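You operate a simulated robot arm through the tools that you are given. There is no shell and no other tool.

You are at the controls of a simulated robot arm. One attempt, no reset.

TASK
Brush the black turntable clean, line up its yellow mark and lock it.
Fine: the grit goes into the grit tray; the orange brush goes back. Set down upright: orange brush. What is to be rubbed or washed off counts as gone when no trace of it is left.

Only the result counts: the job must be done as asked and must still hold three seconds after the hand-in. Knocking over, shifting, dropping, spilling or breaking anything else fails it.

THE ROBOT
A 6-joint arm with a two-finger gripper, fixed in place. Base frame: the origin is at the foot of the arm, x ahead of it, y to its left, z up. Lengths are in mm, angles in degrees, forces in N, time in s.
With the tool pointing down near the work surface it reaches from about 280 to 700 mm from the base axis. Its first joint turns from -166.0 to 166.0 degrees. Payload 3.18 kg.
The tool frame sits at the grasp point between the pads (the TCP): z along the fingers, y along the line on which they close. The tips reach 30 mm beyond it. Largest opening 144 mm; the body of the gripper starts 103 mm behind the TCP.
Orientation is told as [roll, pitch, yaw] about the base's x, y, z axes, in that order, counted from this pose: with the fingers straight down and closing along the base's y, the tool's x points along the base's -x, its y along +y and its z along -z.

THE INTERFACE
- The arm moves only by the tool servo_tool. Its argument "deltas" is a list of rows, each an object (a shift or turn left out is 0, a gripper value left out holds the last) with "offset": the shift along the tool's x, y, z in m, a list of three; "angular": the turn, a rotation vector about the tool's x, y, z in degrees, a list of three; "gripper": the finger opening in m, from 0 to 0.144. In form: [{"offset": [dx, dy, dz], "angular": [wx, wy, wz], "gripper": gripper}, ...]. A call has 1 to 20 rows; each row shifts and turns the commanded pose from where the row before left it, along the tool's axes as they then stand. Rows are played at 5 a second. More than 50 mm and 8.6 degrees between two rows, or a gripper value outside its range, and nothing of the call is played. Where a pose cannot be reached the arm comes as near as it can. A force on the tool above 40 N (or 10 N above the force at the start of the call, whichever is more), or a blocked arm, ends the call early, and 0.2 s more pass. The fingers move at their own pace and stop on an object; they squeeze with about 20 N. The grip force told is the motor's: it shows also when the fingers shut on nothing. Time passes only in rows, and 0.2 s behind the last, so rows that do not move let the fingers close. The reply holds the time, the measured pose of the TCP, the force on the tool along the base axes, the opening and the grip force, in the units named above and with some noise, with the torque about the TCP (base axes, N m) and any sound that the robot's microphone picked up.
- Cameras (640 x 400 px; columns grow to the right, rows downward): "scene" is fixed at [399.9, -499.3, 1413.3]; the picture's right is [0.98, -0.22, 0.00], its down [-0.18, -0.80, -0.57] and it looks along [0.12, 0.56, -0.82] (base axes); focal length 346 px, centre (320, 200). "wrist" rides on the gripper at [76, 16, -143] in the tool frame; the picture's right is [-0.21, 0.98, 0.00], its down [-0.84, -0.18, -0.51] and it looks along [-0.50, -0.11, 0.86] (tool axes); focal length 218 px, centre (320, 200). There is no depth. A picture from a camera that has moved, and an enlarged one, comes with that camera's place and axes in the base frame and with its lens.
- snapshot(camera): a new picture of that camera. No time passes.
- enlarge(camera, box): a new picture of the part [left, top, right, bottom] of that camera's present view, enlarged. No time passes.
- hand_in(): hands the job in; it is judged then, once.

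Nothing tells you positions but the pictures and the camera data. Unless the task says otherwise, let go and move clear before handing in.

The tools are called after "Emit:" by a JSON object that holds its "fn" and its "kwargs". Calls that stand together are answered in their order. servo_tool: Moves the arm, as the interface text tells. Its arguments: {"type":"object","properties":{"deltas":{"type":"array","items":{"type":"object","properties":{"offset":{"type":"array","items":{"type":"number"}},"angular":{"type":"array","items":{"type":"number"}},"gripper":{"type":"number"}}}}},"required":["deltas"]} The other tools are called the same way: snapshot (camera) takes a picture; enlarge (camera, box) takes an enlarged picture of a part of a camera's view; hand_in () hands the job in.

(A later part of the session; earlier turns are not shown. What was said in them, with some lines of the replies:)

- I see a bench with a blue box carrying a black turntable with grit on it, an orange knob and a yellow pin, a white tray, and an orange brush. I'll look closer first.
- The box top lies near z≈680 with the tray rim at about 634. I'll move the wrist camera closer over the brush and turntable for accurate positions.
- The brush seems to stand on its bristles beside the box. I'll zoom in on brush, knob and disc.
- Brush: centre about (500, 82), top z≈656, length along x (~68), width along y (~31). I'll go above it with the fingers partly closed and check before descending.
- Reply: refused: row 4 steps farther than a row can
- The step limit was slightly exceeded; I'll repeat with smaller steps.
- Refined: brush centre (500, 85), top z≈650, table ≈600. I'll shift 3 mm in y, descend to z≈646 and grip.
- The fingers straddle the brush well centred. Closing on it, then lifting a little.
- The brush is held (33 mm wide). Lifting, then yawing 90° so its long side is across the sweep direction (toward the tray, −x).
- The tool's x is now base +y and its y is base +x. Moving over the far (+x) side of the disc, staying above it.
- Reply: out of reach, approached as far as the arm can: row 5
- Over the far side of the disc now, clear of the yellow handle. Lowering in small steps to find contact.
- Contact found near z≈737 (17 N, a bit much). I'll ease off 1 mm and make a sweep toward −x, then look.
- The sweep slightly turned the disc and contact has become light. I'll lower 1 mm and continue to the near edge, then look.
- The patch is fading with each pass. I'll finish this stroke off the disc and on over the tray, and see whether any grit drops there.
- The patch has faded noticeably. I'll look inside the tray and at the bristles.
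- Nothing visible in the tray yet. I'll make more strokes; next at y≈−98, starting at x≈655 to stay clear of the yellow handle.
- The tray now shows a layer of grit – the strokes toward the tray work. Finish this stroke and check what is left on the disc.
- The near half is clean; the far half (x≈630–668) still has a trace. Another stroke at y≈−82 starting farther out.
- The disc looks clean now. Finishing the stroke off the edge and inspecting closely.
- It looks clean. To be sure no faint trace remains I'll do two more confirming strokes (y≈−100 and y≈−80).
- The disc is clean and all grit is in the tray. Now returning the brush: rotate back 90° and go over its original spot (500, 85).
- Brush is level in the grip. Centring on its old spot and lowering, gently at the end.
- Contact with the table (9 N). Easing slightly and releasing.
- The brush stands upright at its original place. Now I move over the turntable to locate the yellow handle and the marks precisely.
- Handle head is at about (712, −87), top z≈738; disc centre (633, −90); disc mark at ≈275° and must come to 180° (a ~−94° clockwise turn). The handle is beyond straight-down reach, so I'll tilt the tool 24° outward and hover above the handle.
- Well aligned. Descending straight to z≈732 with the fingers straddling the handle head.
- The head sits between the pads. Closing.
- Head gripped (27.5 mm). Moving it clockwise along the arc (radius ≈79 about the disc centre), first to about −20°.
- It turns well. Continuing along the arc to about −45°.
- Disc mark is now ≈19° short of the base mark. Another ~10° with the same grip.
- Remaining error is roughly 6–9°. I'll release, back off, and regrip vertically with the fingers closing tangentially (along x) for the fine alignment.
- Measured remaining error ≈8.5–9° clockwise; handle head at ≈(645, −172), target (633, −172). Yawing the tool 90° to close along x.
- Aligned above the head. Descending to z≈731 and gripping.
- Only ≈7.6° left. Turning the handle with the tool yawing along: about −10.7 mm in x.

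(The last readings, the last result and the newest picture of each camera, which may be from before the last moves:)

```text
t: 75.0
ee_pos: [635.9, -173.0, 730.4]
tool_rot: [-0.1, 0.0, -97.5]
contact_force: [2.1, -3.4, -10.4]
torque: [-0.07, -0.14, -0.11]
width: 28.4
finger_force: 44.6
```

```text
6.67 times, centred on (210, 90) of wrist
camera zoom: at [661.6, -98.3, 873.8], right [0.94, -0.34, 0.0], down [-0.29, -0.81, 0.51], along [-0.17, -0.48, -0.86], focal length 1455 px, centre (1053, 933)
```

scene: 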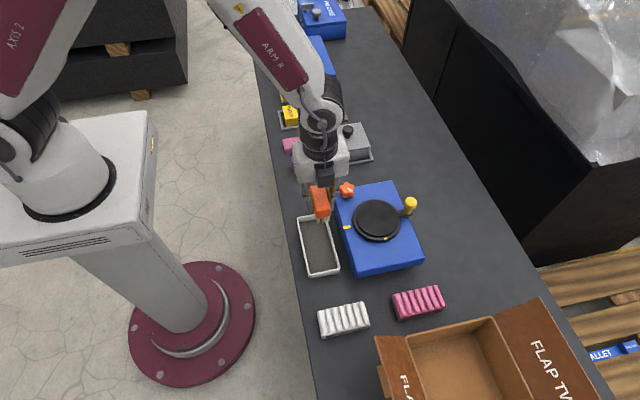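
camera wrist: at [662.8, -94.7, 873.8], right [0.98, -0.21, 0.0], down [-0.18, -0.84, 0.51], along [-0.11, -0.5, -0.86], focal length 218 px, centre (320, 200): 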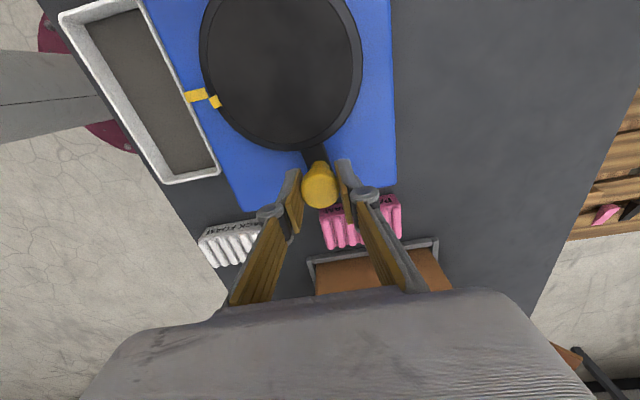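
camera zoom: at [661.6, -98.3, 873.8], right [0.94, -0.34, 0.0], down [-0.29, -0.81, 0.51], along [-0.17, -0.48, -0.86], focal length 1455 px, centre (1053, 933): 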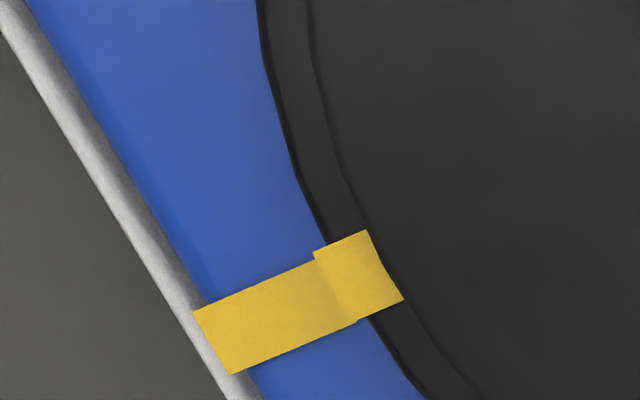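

The two marks now line up (both at y≈−90.7). Releasing and lifting off, then verifying.

Emit:
{"fn": "servo_tool", "kwargs": {"deltas": [{"gripper": 0.065}, {}, {}, {"offset": [0, 0, -0.02]}, {"offset": [0, 0, -0.03]}, {"offset": [0, 0, -0.03]}, {}]}}

Emit:
{"fn": "enlarge", "kwargs": {"camera": "wrist", "box": [170, 40, 290, 140]}}

Emit:
{"fn": "enlarge", "kwargs": {"camera": "scene", "box": [340, 190, 420, 250]}}

```text
t: 76.6
ee_pos: [636.8, -170.3, 812.0]
tool_rot: [0.0, 0.0, -97.4]
contact_force: [-0.2, 0.1, -0.7]
torque: [0.0, -0.02, -0.03]
width: 65.0
finger_force: 0.1
```

```text
4.00 times, centred on (230, 90) of wrist
camera zoom: at [661.5, -97.1, 954.9], right [0.94, -0.33, 0.0], down [-0.29, -0.81, 0.51], along [-0.17, -0.48, -0.86], focal length 873 px, centre (680, 640)
```

zoom: 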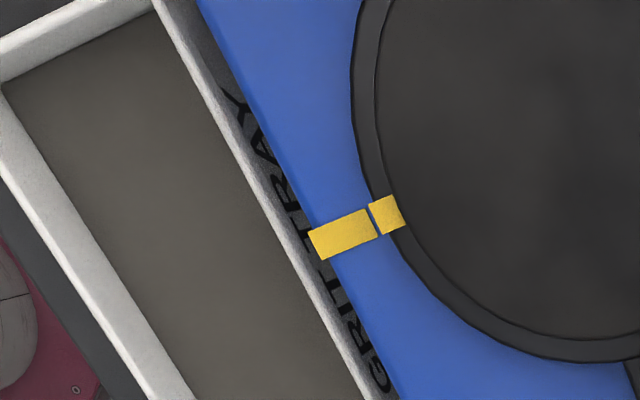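

```text
6.67 times, centred on (380, 220) of scene
camera zoom: at [399.9, -499.3, 1413.3], right [0.98, -0.22, 0.0], down [-0.18, -0.8, -0.57], along [0.12, 0.56, -0.82], focal length 2306 px, centre (-80, 67)
```

zoom: 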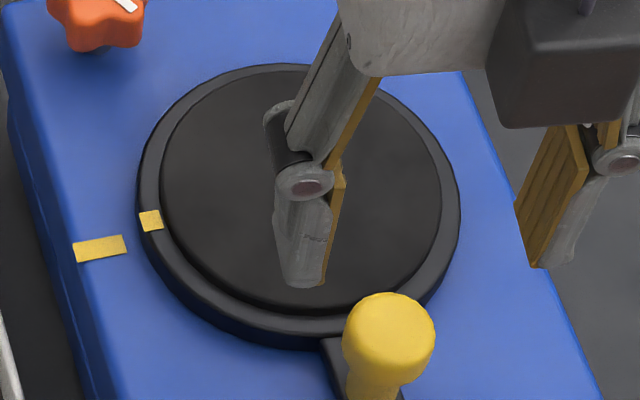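

Alignment confirmed within about 1°. Now I'll go look at the orange lock knob closely, returning the tool to yaw 0.

Emit:
{"fn": "servo_tool", "kwargs": {"deltas": [{"offset": [0, 0, -0.02], "angular": [0, 0, -7.5]}, {"angular": [0, 0, -8.5]}, {"angular": [0, 0, -8.5]}, {"angular": [0, 0, -8.5]}, {"angular": [0, 0, -8.5]}, {"angular": [0, 0, -8.5]}, {"angular": [0, 0, -8.5]}, {"angular": [0, 0, -8.5]}, {"angular": [0, 0, -8.5]}, {"angular": [0, 0, -8.5]}, {"angular": [0, 0, -8.5]}, {"angular": [0, 0, -5]}, {"offset": [0.014, 0.043, 0]}, {"offset": [0.014, 0.043, 0]}, {"offset": [0.014, 0.043, 0]}, {"offset": [0.014, 0.042, 0]}, {}]}}

Emit:
{"fn": "snapshot", "kwargs": {"camera": "wrist"}}

Emit:
{"fn": "enlarge", "kwargs": {"camera": "wrist", "box": [270, 110, 370, 200]}}

Emit:
{"fn": "enlarge", "kwargs": {"camera": "scene", "box": [325, 170, 375, 210]}}

```text
t: 80.2
ee_pos: [579.6, -0.3, 831.5]
tool_rot: [0.0, 0.0, 0.0]
contact_force: [-0.9, -0.3, 0.1]
torque: [-0.01, 0.01, 0.01]
width: 65.1
finger_force: 0.2
```

```text
taken
camera wrist: at [504.2, 15.3, 974.1], right [0.21, 0.98, 0.0], down [0.84, -0.18, 0.51], along [0.5, -0.11, -0.86], focal length 218 px, centre (320, 200)
```

wrist: 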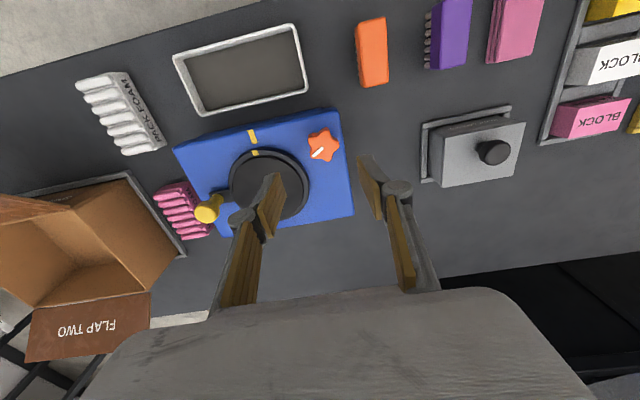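

```text
4.44 times, centred on (320, 155) of wrist
camera zoom: at [504.2, 15.3, 974.1], right [0.21, 0.98, 0.0], down [0.84, -0.18, 0.51], along [0.5, -0.11, -0.86], focal length 970 px, centre (320, 400)
```

zoom: 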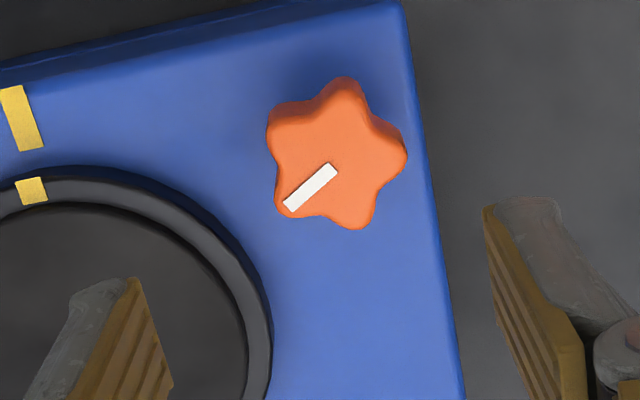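

```text
10.00 times, centred on (350, 190) of scene
camera zoom: at [399.9, -499.3, 1413.3], right [0.98, -0.22, 0.0], down [-0.18, -0.8, -0.57], along [0.12, 0.56, -0.82], focal length 3458 px, centre (20, 300)
```

zoom: 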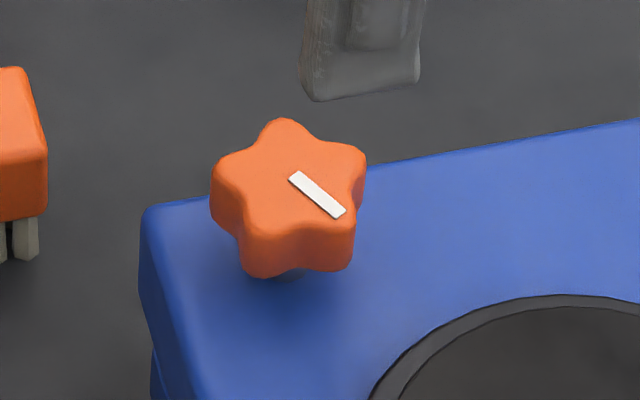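

The star knob: centre ≈(582, 2), top z≈710, with a lobe at ≈84°. I'll yaw −6° so the pads meet one lobe and the opposite pair of lobes, narrow the opening and descend to just above the box top.

Emit:
{"fn": "servo_tool", "kwargs": {"deltas": [{"offset": [-0.002, 0.002, 0], "angular": [0, 0, 6], "gripper": 0.054}, {"offset": [0, 0, 0.04]}, {"offset": [0, 0, 0.035]}, {"offset": [0, 0, 0.02]}, {}, {}]}}

Emit:
{"fn": "snapshot", "kwargs": {"camera": "wrist"}}

Emit:
{"fn": "enlarge", "kwargs": {"camera": "scene", "box": [315, 150, 385, 220]}}

```text
t: 81.6
ee_pos: [582.5, 0.5, 736.8]
tool_rot: [0.0, 0.0, -6.0]
contact_force: [-0.8, -0.2, 0.2]
torque: [0.01, -0.01, -0.01]
width: 53.8
finger_force: 0.1
```

```text
taken
camera wrist: at [508.0, 24.4, 879.5], right [0.31, 0.95, 0.0], down [0.82, -0.27, 0.51], along [0.48, -0.16, -0.86], focal length 218 px, centre (320, 200)
```

wrist: 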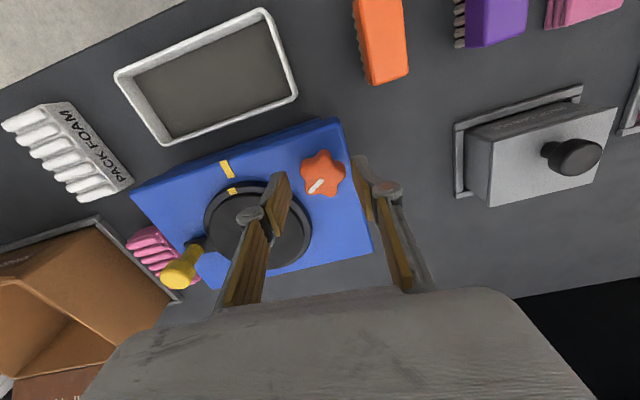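

```text
5.71 times, centred on (350, 185) of scene
camera zoom: at [399.9, -499.3, 1413.3], right [0.98, -0.22, 0.0], down [-0.18, -0.8, -0.57], along [0.12, 0.56, -0.82], focal length 1976 px, centre (149, 286)
```

zoom: 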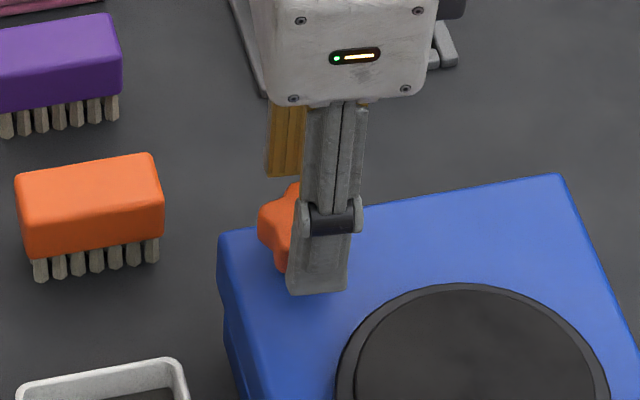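

Emit:
{"fn": "servo_tool", "kwargs": {"deltas": [{"offset": [0.0005, 0.001, 0.012]}, {"offset": [0, 0, 0.008]}, {}]}}

Emit:
{"fn": "enlarge", "kwargs": {"camera": "wrist", "box": [240, 120, 400, 240]}}

Emit:
{"fn": "enlarge", "kwargs": {"camera": "scene", "box": [315, 150, 385, 220]}}

```text
t: 82.4
ee_pos: [580.7, 1.7, 716.9]
tool_rot: [0.0, -0.2, -6.1]
contact_force: [1.0, 0.4, -0.2]
torque: [-0.01, -0.05, -0.02]
width: 53.9
finger_force: 0.0
```

```text
3.33 times, centred on (320, 180) of wrist
camera zoom: at [507.6, 25.5, 859.4], right [0.31, 0.95, 0.0], down [0.82, -0.27, 0.51], along [0.48, -0.16, -0.86], focal length 728 px, centre (320, 267)
```

zoom: 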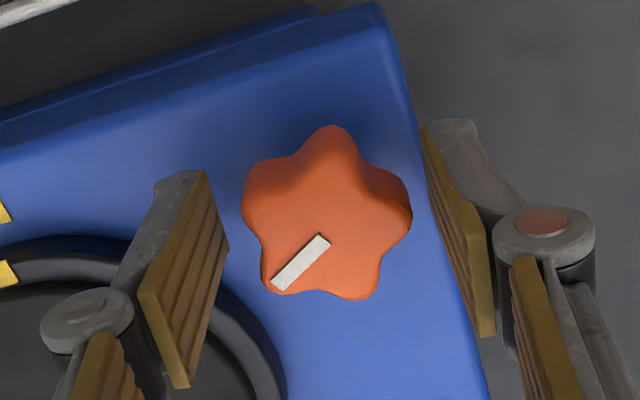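

```text
5.71 times, centred on (350, 185) of scene
camera zoom: at [399.9, -499.3, 1413.3], right [0.98, -0.22, 0.0], down [-0.18, -0.8, -0.57], along [0.12, 0.56, -0.82], focal length 1976 px, centre (149, 286)
```

zoom: 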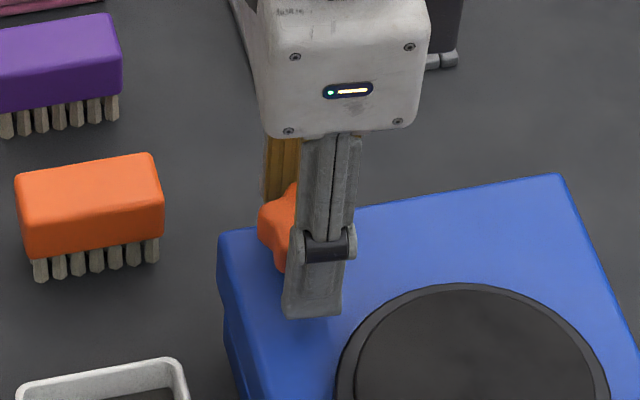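

Straddling the star knob with no contact. Closing on it.

Emit:
{"fn": "servo_tool", "kwargs": {"deltas": [{"gripper": 0.0}, {}, {}]}}

Emit:
{"fn": "enlarge", "kwargs": {"camera": "wrist", "box": [240, 120, 400, 240]}}

```text
t: 83.2
ee_pos: [582.3, 2.5, 714.9]
tool_rot: [0.0, 0.0, -6.1]
contact_force: [1.4, 13.5, -2.9]
torque: [0.37, -0.13, 0.03]
width: 35.4
finger_force: 45.3
```

```text
3.33 times, centred on (320, 180) of wrist
camera zoom: at [507.6, 26.3, 859.4], right [0.31, 0.95, 0.0], down [0.82, -0.27, 0.51], along [0.48, -0.16, -0.86], focal length 728 px, centre (320, 267)
```

zoom: 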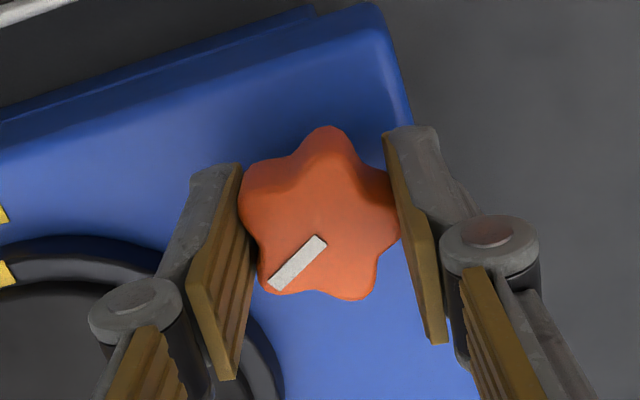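

Relieving the small side load, then trying a first clockwise turn of 8° to feel the knob.

Emit:
{"fn": "servo_tool", "kwargs": {"deltas": [{"offset": [0, 0.0008, 0]}, {"offset": [-0.00013, 0, 0], "angular": [0, 0, 4]}, {"offset": [-0.00013, 0, 0], "angular": [0, 0, 4]}, {}]}}

Emit:
{"fn": "enlarge", "kwargs": {"camera": "wrist", "box": [240, 120, 400, 240]}}

```text
t: 84.2
ee_pos: [580.8, 2.4, 716.7]
tool_rot: [0.0, 0.0, -14.1]
contact_force: [4.4, 3.4, -4.7]
torque: [0.06, -0.06, 0.01]
width: 35.3
finger_force: 45.1
```

```text
3.33 times, centred on (320, 180) of wrist
camera zoom: at [511.7, 36.7, 859.4], right [0.44, 0.9, 0.0], down [0.77, -0.38, 0.51], along [0.46, -0.22, -0.86], focal length 728 px, centre (320, 267)
```

zoom: 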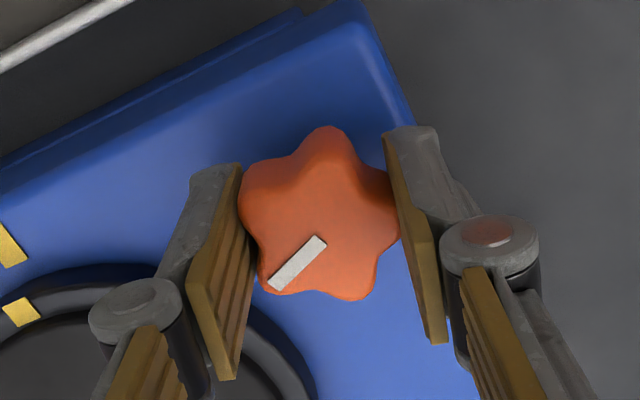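

The knob turns freely clockwise. Continuing, watching torque and sounds.

Emit:
{"fn": "servo_tool", "kwargs": {"deltas": [{"offset": [-0.00026, 0, 0], "angular": [0, 0, 8]}, {"offset": [-0.00026, 0, 0], "angular": [0, 0, 8]}, {"offset": [-0.00026, 0, 0], "angular": [0, 0, 8]}, {"offset": [-0.00026, 0, 0], "angular": [0, 0, 8]}, {}]}}

Emit:
{"fn": "enlarge", "kwargs": {"camera": "wrist", "box": [200, 90, 400, 240]}}

```text
t: 85.4
ee_pos: [582.2, 2.7, 717.2]
tool_rot: [0.1, 0.0, -46.1]
contact_force: [-1.7, 10.1, 3.2]
torque: [0.31, 0.11, 0.0]
width: 35.3
finger_force: 45.0
```

```text
2.67 times, centred on (300, 165) of wrist
camera zoom: at [541.2, 69.2, 859.5], right [0.85, 0.53, 0.0], down [0.46, -0.73, 0.51], along [0.27, -0.43, -0.86], focal length 582 px, centre (373, 293)
```

zoom: 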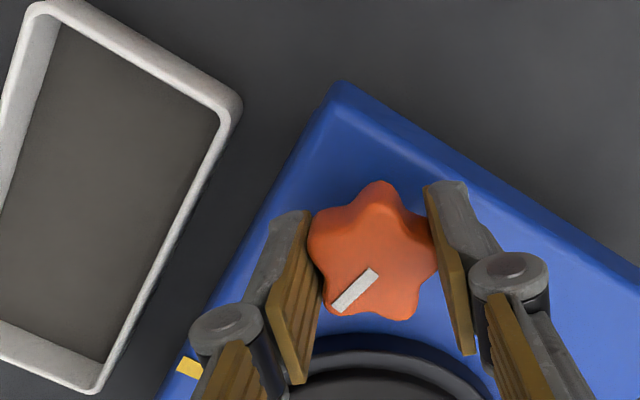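

Emit:
{"fn": "servo_tool", "kwargs": {"deltas": [{"offset": [-0.00026, 0, 0], "angular": [0, 0, 8]}, {"offset": [-0.00026, 0, 0], "angular": [0, 0, 8]}, {"offset": [-0.00026, 0, 0], "angular": [0, 0, 8]}, {}]}}

Emit:
{"fn": "servo_tool", "kwargs": {"deltas": [{"offset": [-0.00026, 0, 0], "angular": [0, 0, 8]}, {"offset": [-0.00026, 0, 0], "angular": [0, 0, 8]}, {}]}}

Emit:
{"fn": "enlarge", "kwargs": {"camera": "wrist", "box": [200, 90, 400, 240]}}

```text
t: 86.4
ee_pos: [582.2, 2.3, 717.5]
tool_rot: [0.1, 0.0, -70.2]
contact_force: [-4.5, 30.9, 3.4]
torque: [0.88, 0.21, 0.0]
width: 35.6
finger_force: 45.2
```

```text
t: 87.2
ee_pos: [582.8, 2.2, 716.5]
tool_rot: [0.0, 0.0, -86.0]
contact_force: [-6.0, 35.7, 2.6]
torque: [0.9, 0.12, 0.0]
width: 35.3
finger_force: 45.5
```

```text
2.67 times, centred on (300, 165) of wrist
camera zoom: at [594.2, 80.4, 859.4], right [0.99, -0.14, 0.0], down [-0.12, -0.85, 0.51], along [-0.07, -0.5, -0.86], focal length 582 px, centre (373, 293)
```

zoom: 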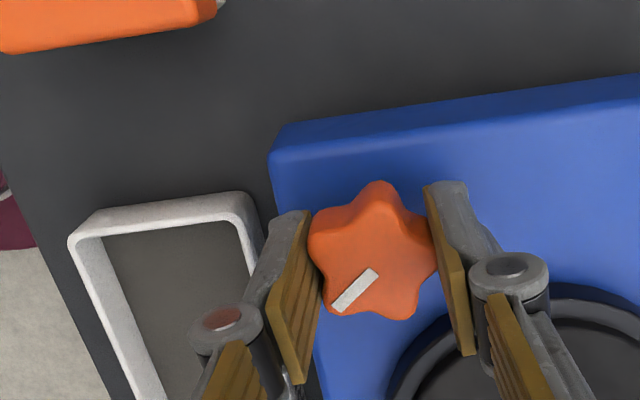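

The knob has turned 80° freely, but a side load of ~35 N built up because my rotation centre is a little low in y. Relieving by shifting +y.

Emit:
{"fn": "servo_tool", "kwargs": {"deltas": [{"offset": [0.001, 0, 0]}, {"offset": [0.001, 0, 0]}, {}]}}

Emit:
{"fn": "enlarge", "kwargs": {"camera": "scene", "box": [280, 160, 440, 290]}}

```text
t: 88.0
ee_pos: [582.2, 3.7, 717.0]
tool_rot: [0.0, -0.1, -86.0]
contact_force: [-2.7, 18.3, -2.2]
torque: [0.71, -0.02, 0.02]
width: 35.3
finger_force: 45.2
```

```text
3.08 times, centred on (360, 225) of scene
camera zoom: at [399.9, -499.3, 1413.3], right [0.98, -0.22, 0.0], down [-0.18, -0.8, -0.57], along [0.12, 0.56, -0.82], focal length 1064 px, centre (197, 123)
```

zoom: 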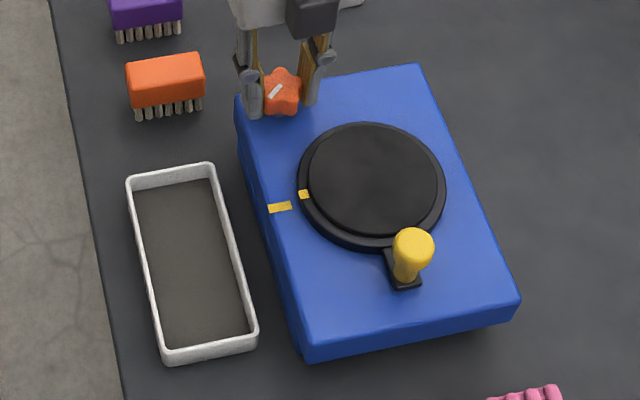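

Box is unmoved. Relieving further, then turning a bit more, watching for a stop.

Emit:
{"fn": "servo_tool", "kwargs": {"deltas": [{"offset": [0.0015, 0, 0]}, {}]}}

Emit:
{"fn": "servo_tool", "kwargs": {"deltas": [{"angular": [0, 0, 5]}, {"angular": [0, 0, 5]}, {}]}}

Emit:
{"fn": "enlarge", "kwargs": {"camera": "wrist", "box": [200, 90, 400, 240]}}

```text
t: 88.6
ee_pos: [583.3, 3.4, 716.8]
tool_rot: [0.0, 0.0, -86.0]
contact_force: [-2.0, -4.6, -4.0]
torque: [-0.13, 0.0, 0.01]
width: 35.6
finger_force: 45.0
```

```text
t: 89.4
ee_pos: [582.7, 2.4, 718.1]
tool_rot: [0.1, 0.0, -96.1]
contact_force: [0.3, -23.3, -5.4]
torque: [-1.1, 0.0, -0.01]
width: 35.6
finger_force: 44.9
```

```text
2.67 times, centred on (300, 165) of wrist
camera zoom: at [607.6, 77.5, 859.4], right [0.95, -0.31, 0.0], down [-0.27, -0.82, 0.51], along [-0.16, -0.48, -0.86], focal length 582 px, centre (373, 293)
```

zoom: 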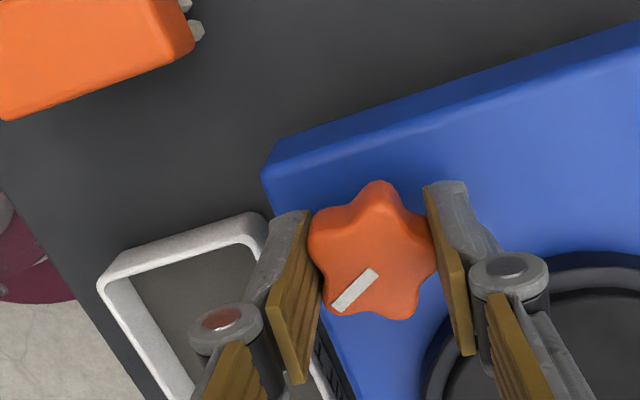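

Turned 90° with no stop or torque yet. Relieving the side load and continuing clockwise.

Emit:
{"fn": "servo_tool", "kwargs": {"deltas": [{"offset": [-0.0017, 0, 0]}, {}]}}

Emit:
{"fn": "servo_tool", "kwargs": {"deltas": [{"angular": [0, 0, 5]}, {"angular": [0, 0, 5]}, {}]}}

Emit:
{"fn": "enlarge", "kwargs": {"camera": "wrist", "box": [200, 90, 400, 240]}}

```text
t: 90.0
ee_pos: [583.0, 3.5, 717.0]
tool_rot: [-0.1, 0.0, -96.0]
contact_force: [2.7, -15.5, -5.2]
torque: [-0.69, -0.04, 0.04]
width: 35.3
finger_force: 45.6
```

```text
t: 90.8
ee_pos: [581.9, 3.5, 716.0]
tool_rot: [0.0, 0.0, -106.0]
contact_force: [7.1, -13.2, -10.4]
torque: [-0.26, -0.25, -0.02]
width: 35.5
finger_force: 45.2
```

```text
2.67 times, centred on (300, 165) of wrist
camera zoom: at [620.1, 72.0, 859.5], right [0.88, -0.47, 0.0], down [-0.41, -0.76, 0.51], along [-0.24, -0.45, -0.86], focal length 582 px, centre (373, 293)
```

zoom: 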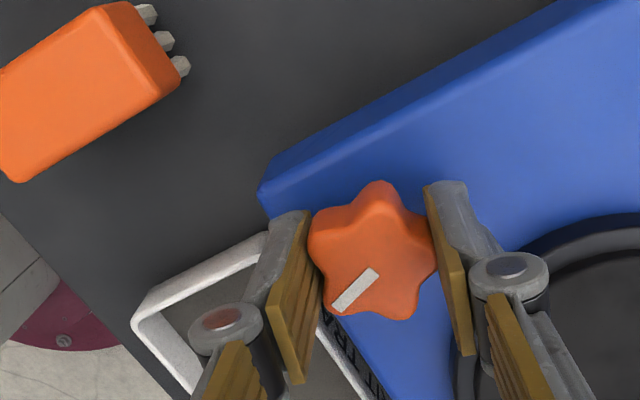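

Emit:
{"fn": "servo_tool", "kwargs": {"deltas": [{"offset": [-0.0007, 0.0005, 0]}, {"angular": [0, 0, 7]}, {"angular": [0, 0, 7]}, {}]}}

Emit:
{"fn": "servo_tool", "kwargs": {"deltas": [{"angular": [0, 0, 7]}, {"angular": [0, 0, 7]}, {}]}}

Emit:
{"fn": "enlarge", "kwargs": {"camera": "wrist", "box": [200, 90, 400, 240]}}

Emit:
{"fn": "enlarge", "kwargs": {"camera": "scene", "box": [280, 160, 440, 290]}}

```text
t: 91.8
ee_pos: [582.9, 3.0, 716.1]
tool_rot: [-0.1, 0.1, -120.1]
contact_force: [7.7, 11.5, -5.7]
torque: [0.45, -0.24, -0.03]
width: 35.4
finger_force: 44.5
```

```text
t: 92.6
ee_pos: [581.8, 1.6, 717.1]
tool_rot: [0.0, -0.1, -134.0]
contact_force: [-0.4, 1.4, 5.1]
torque: [-0.2, 0.14, 0.88]
width: 36.3
finger_force: 45.0
```

```text
2.67 times, centred on (300, 165) of wrist
camera zoom: at [647.6, 45.0, 859.3], right [0.56, -0.83, 0.0], down [-0.71, -0.48, 0.51], along [-0.42, -0.28, -0.86], focal length 582 px, centre (373, 293)
```

zoom: 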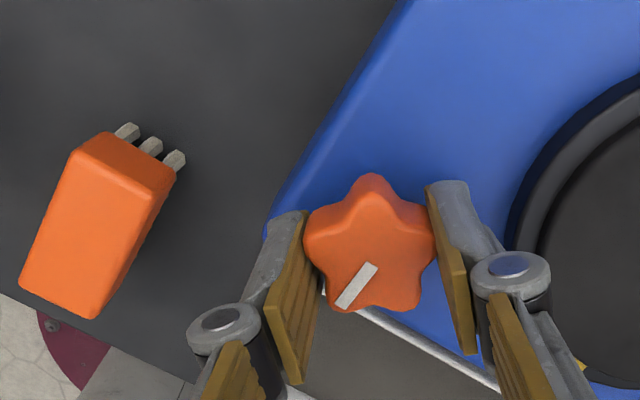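

```text
3.08 times, centred on (360, 225) of scene
camera zoom: at [399.9, -499.3, 1413.3], right [0.98, -0.22, 0.0], down [-0.18, -0.8, -0.57], along [0.12, 0.56, -0.82], focal length 1064 px, centre (197, 123)
```

zoom: 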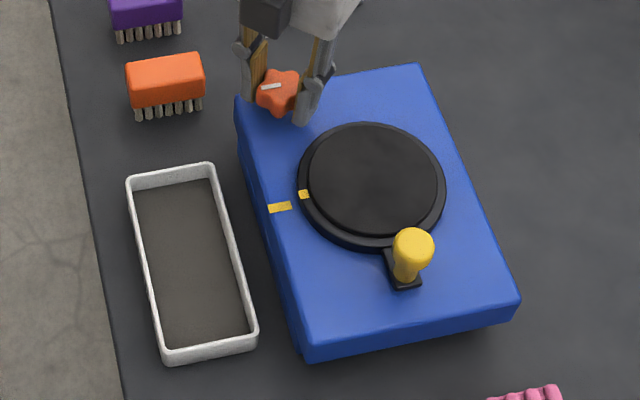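

A firm stop appeared (0.9 N·m) after ≈120°: the pointer now points to −x. That should be the locked position. Releasing and lifting off.

Emit:
{"fn": "servo_tool", "kwargs": {"deltas": [{"gripper": 0.054}, {}, {}, {"offset": [0, 0, -0.02]}, {"offset": [0, 0, -0.03]}, {"offset": [0, 0, -0.04]}, {}]}}

Emit:
{"fn": "enlarge", "kwargs": {"camera": "scene", "box": [325, 170, 425, 250]}}

Emit:
{"fn": "snapshot", "kwargs": {"camera": "wrist"}}

```text
t: 94.2
ee_pos: [582.8, 1.0, 807.2]
tool_rot: [0.0, 0.0, -134.0]
contact_force: [-0.9, -0.8, 0.7]
torque: [0.0, -0.03, 0.01]
width: 54.2
finger_force: 0.1
```

```text
5.00 times, centred on (375, 210) of scene
camera zoom: at [399.9, -499.3, 1413.3], right [0.98, -0.22, 0.0], down [-0.18, -0.8, -0.57], along [0.12, 0.56, -0.82], focal length 1729 px, centre (45, 150)
```

zoom: 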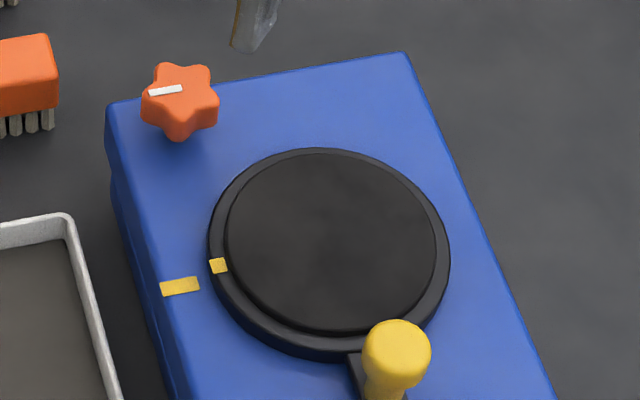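

```text
taken
camera wrist: at [647.6, 45.1, 949.6], right [0.56, -0.83, 0.0], down [-0.71, -0.48, 0.51], along [-0.42, -0.28, -0.86], focal length 218 px, centre (320, 200)
```

wrist: 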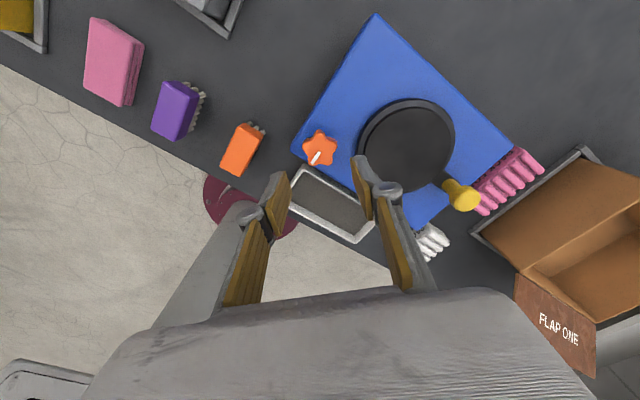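

Marks remain aligned. I'll verify the lock by gently gripping the handle again and nudging it slightly.

Emit:
{"fn": "servo_tool", "kwargs": {"deltas": [{"angular": [0, 0, -7.4]}, {"angular": [0, 0, -7.4]}, {"angular": [0, 0, -7.3]}, {"angular": [0, 0, -7.3]}, {"angular": [0, 0, -7.3]}, {"angular": [0, 0, -7.3], "gripper": 0.065}, {"offset": [-0.0433, 0.0128, 0]}, {"offset": [-0.0433, 0.0128, 0]}, {"offset": [-0.0433, 0.0128, 0]}, {"offset": [-0.0433, 0.0128, 0]}, {}]}}

Emit:
{"fn": "enlarge", "kwargs": {"camera": "wrist", "box": [180, 30, 420, 210]}}

```text
t: 96.6
ee_pos: [635.1, -169.9, 805.5]
tool_rot: [0.0, 0.0, -90.0]
contact_force: [-0.3, -0.3, -0.4]
torque: [0.01, 0.05, 0.04]
width: 64.5
finger_force: 0.0
```

```text
2.22 times, centred on (300, 120) of wrist
camera zoom: at [651.2, -94.3, 949.8], right [0.98, -0.21, 0.0], down [-0.18, -0.84, 0.51], along [-0.11, -0.5, -0.86], focal length 485 px, centre (364, 378)
```

zoom: 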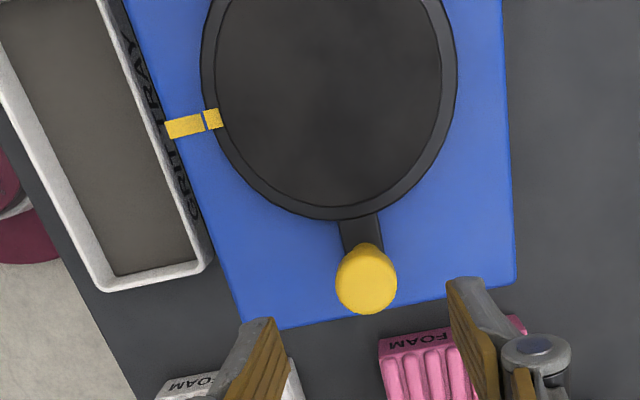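

Alignment still within ~0.6°. Lowering around the head, narrowing the fingers, and nudging gently toward +x.

Emit:
{"fn": "servo_tool", "kwargs": {"deltas": [{"offset": [0, 0.0008, 0.03]}, {"offset": [0, 0, 0.03]}, {"offset": [0, 0, 0.015]}, {"gripper": 0.034}, {}, {}]}}

Emit:
{"fn": "servo_tool", "kwargs": {"deltas": [{"offset": [0, 0.002, 0]}, {"offset": [0, 0.001, 0]}, {}]}}

Emit:
{"fn": "enlarge", "kwargs": {"camera": "wrist", "box": [170, 60, 250, 120]}}

```text
t: 98.0
ee_pos: [633.9, -170.9, 731.0]
tool_rot: [0.0, 0.0, -89.9]
contact_force: [-0.4, 0.1, 0.0]
torque: [-0.06, 0.01, 0.01]
width: 34.0
finger_force: 0.1
```

```text
t: 98.8
ee_pos: [636.8, -169.4, 731.1]
tool_rot: [0.0, -0.1, -90.1]
contact_force: [-0.9, -0.9, 0.4]
torque: [0.02, -0.01, 0.01]
width: 34.1
finger_force: 0.1
```

```text
6.67 times, centred on (210, 90) of wrist
camera zoom: at [654.4, -94.2, 874.6], right [0.98, -0.21, 0.0], down [-0.18, -0.84, 0.51], along [-0.11, -0.5, -0.86], focal length 1455 px, centre (1053, 933)
```

zoom: 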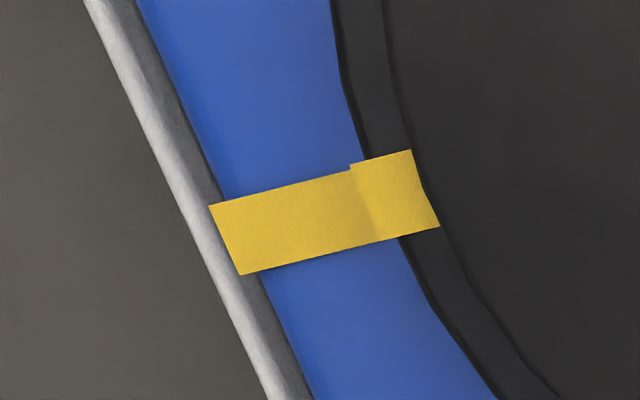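

No contact yet. A little further.

Emit:
{"fn": "servo_tool", "kwargs": {"deltas": [{"offset": [0, 0.001, 0]}, {"offset": [0, 0.001, 0]}, {}]}}

Emit:
{"fn": "servo_tool", "kwargs": {"deltas": [{"offset": [0, 0.001, 0]}, {}]}}

Emit:
{"fn": "enlarge", "kwargs": {"camera": "wrist", "box": [170, 60, 250, 120]}}

```text
t: 99.6
ee_pos: [639.5, -172.4, 731.3]
tool_rot: [-0.1, 0.0, -90.0]
contact_force: [-5.3, 1.9, 1.5]
torque: [0.04, 0.1, 0.03]
width: 36.8
finger_force: 2.0
```

```text
t: 100.2
ee_pos: [641.4, -171.2, 730.7]
tool_rot: [0.1, 0.1, -90.0]
contact_force: [-7.0, 1.9, 4.6]
torque: [0.02, 0.19, -0.03]
width: 38.5
finger_force: 4.4
```

```text
6.67 times, centred on (210, 90) of wrist
camera zoom: at [657.3, -94.5, 874.6], right [0.98, -0.21, 0.0], down [-0.18, -0.84, 0.51], along [-0.11, -0.5, -0.86], focal length 1455 px, centre (1053, 933)
```

zoom: 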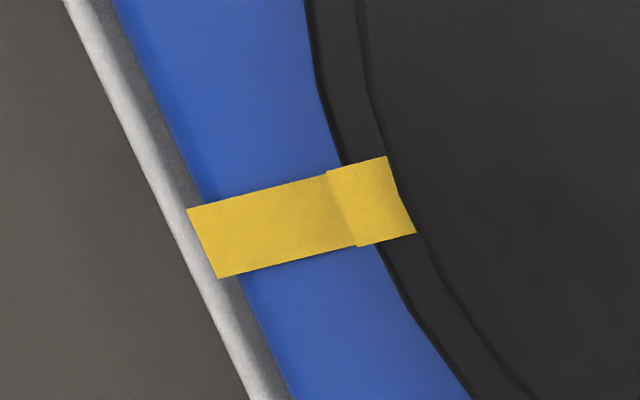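

Finger is yielding, mark essentially unmoved; pushing a bit more to be conclusive.

Emit:
{"fn": "servo_tool", "kwargs": {"deltas": [{"offset": [0, 0.001, 0]}, {"offset": [0, 0.001, 0]}, {"offset": [0, 0.001, 0]}, {}]}}

Emit:
{"fn": "enlarge", "kwargs": {"camera": "wrist", "box": [170, 60, 250, 120]}}

```text
t: 101.2
ee_pos: [641.8, -170.8, 732.6]
tool_rot: [-0.1, 0.0, -90.0]
contact_force: [-13.9, 0.2, 8.7]
torque: [0.04, 0.44, -0.05]
width: 42.9
finger_force: 7.5
```

```text
6.67 times, centred on (210, 90) of wrist
camera zoom: at [659.9, -94.5, 874.4], right [0.98, -0.21, 0.0], down [-0.18, -0.84, 0.51], along [-0.11, -0.5, -0.86], focal length 1455 px, centre (1053, 933)
```

zoom: 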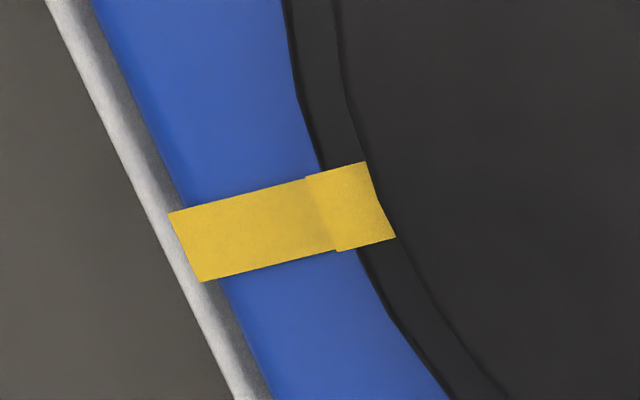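

14 N on the handle (≈1.1 N·m) and the mark doesn't move – earlier the disc turned under ≈0.1 N·m – so it is locked. Backing off and lifting clear.

Emit:
{"fn": "servo_tool", "kwargs": {"deltas": [{"offset": [0, -0.004, 0]}, {"offset": [0, -0.005, 0], "gripper": 0.065}, {}, {}, {"offset": [0, 0, -0.03]}, {"offset": [0, 0, -0.04]}, {"offset": [0, 0, -0.04]}, {"offset": [0, -0.04, -0.01]}, {"offset": [0, -0.04, 0]}, {"offset": [0, -0.04, 0]}, {}]}}

Emit:
{"fn": "snapshot", "kwargs": {"camera": "scene"}}

Emit:
{"fn": "enlarge", "kwargs": {"camera": "scene", "box": [280, 160, 440, 290]}}

Emit:
{"fn": "enlarge", "kwargs": {"camera": "wrist", "box": [280, 0, 500, 180]}}

```text
t: 103.6
ee_pos: [514.6, -171.8, 851.2]
tool_rot: [0.0, 0.0, -90.0]
contact_force: [-0.3, 1.1, -0.6]
torque: [-0.01, -0.03, -0.03]
width: 64.9
finger_force: 0.0
```

```text
taken
```

scene: 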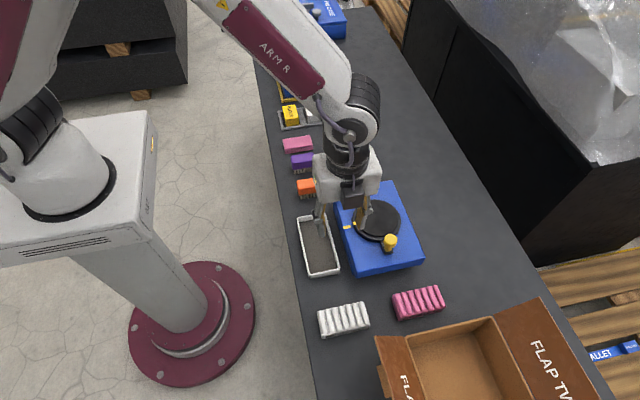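

```text
3.08 times, centred on (360, 225) of scene
camera zoom: at [399.9, -499.3, 1413.3], right [0.98, -0.22, 0.0], down [-0.18, -0.8, -0.57], along [0.12, 0.56, -0.82], focal length 1064 px, centre (197, 123)
```

zoom: 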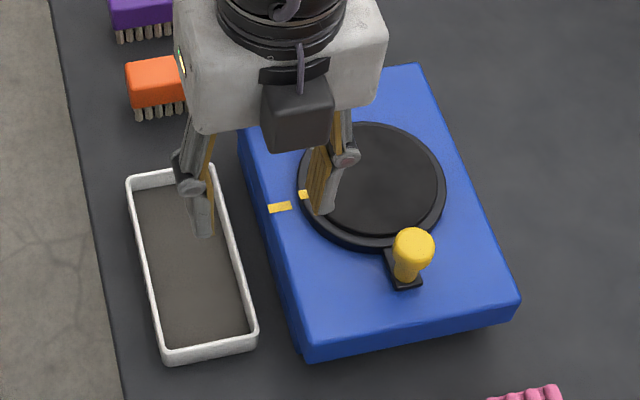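

```text
2.22 times, centred on (390, 90) of wrist
camera zoom: at [531.3, -95.0, 994.3], right [0.98, -0.21, 0.0], down [-0.18, -0.84, 0.51], along [-0.11, -0.5, -0.86], focal length 485 px, centre (164, 444)
```

zoom: 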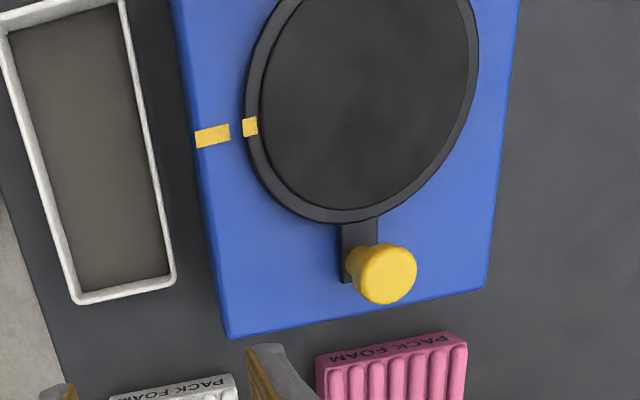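

Everything looks right; I'll raise the arm farther out of the way for a final unobstructed check.

Emit:
{"fn": "servo_tool", "kwargs": {"deltas": [{"offset": [0, -0.02, -0.04]}, {"offset": [0, -0.02, -0.04]}, {"offset": [-0.02, -0.03, -0.03]}, {"offset": [-0.04, -0.02, 0]}, {"offset": [-0.04, -0.02, 0]}, {}]}}

Emit:
{"fn": "snapshot", "kwargs": {"camera": "scene"}}

Emit:
{"fn": "enlarge", "kwargs": {"camera": "scene", "box": [340, 180, 420, 250]}}

Emit:
{"fn": "enlarge", "kwargs": {"camera": "scene", "box": [280, 140, 360, 210]}}

```text
t: 105.0
ee_pos: [405.6, -271.4, 962.1]
tool_rot: [0.0, 0.0, -90.0]
contact_force: [0.2, 0.2, 0.9]
torque: [0.03, -0.01, -0.02]
width: 64.7
finger_force: 0.0
```

```text
taken
```

scene: 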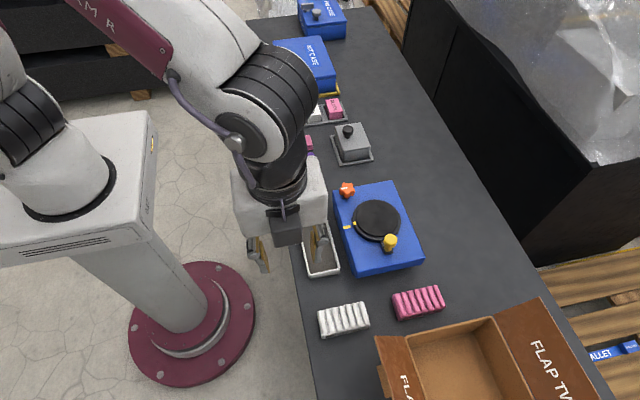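

```text
5.71 times, centred on (380, 215) of scene
camera zoom: at [399.9, -499.3, 1413.3], right [0.98, -0.22, 0.0], down [-0.18, -0.8, -0.57], along [0.12, 0.56, -0.82], focal length 1976 px, centre (-23, 114)
```

zoom: 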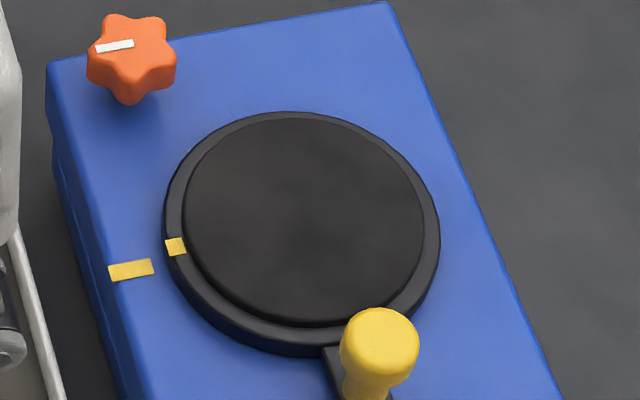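

```text
5.71 times, centred on (320, 175) of scene
camera zoom: at [399.9, -499.3, 1413.3], right [0.98, -0.22, 0.0], down [-0.18, -0.8, -0.57], along [0.12, 0.56, -0.82], focal length 1976 px, centre (320, 343)
```

zoom: 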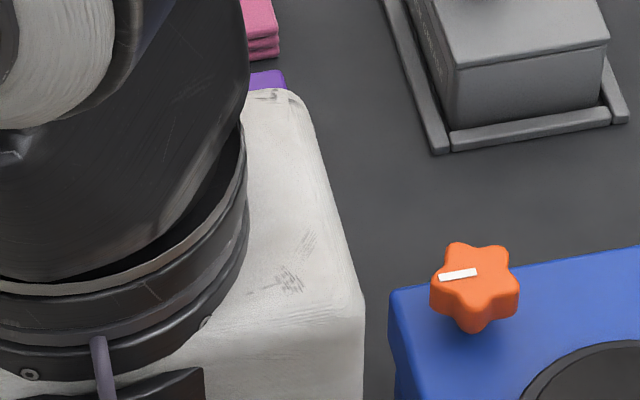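

The disc is clean, the grit lies in the tray, and the marks are lined up. The lock knob is at its stop, the brush is upright in its place, and the arm is clear. Handing in.

Emit:
{"fn": "hand_in", "kwargs": {}}

```text
The job is handed in.
```

I brushed the black turntable clean, lined up its yellow mark, locked it, and handed the job in. I haven't seen the judging result.

- **Grit:** no trace was left on the disc in the last pictures, and the grit is in the grit tray.
- **Alignment:** the disc's yellow mark lined up with the mark on the box to within about 1°.
- **Lock:** I turned the orange star knob about 120° clockwise until it hit a firm stop. I then pushed the handle with about 14 N and the mark didn't move, so I take it as locked. There was no click or other sound to confirm it.
- **Brush:** it is back upright on its bristles, within about 1 mm of where it started.

Turning the knob put up to about 35 N of side load on the box. In the pictures afterwards the box hadn't moved, and I saw nothing else shifted or knocked over.
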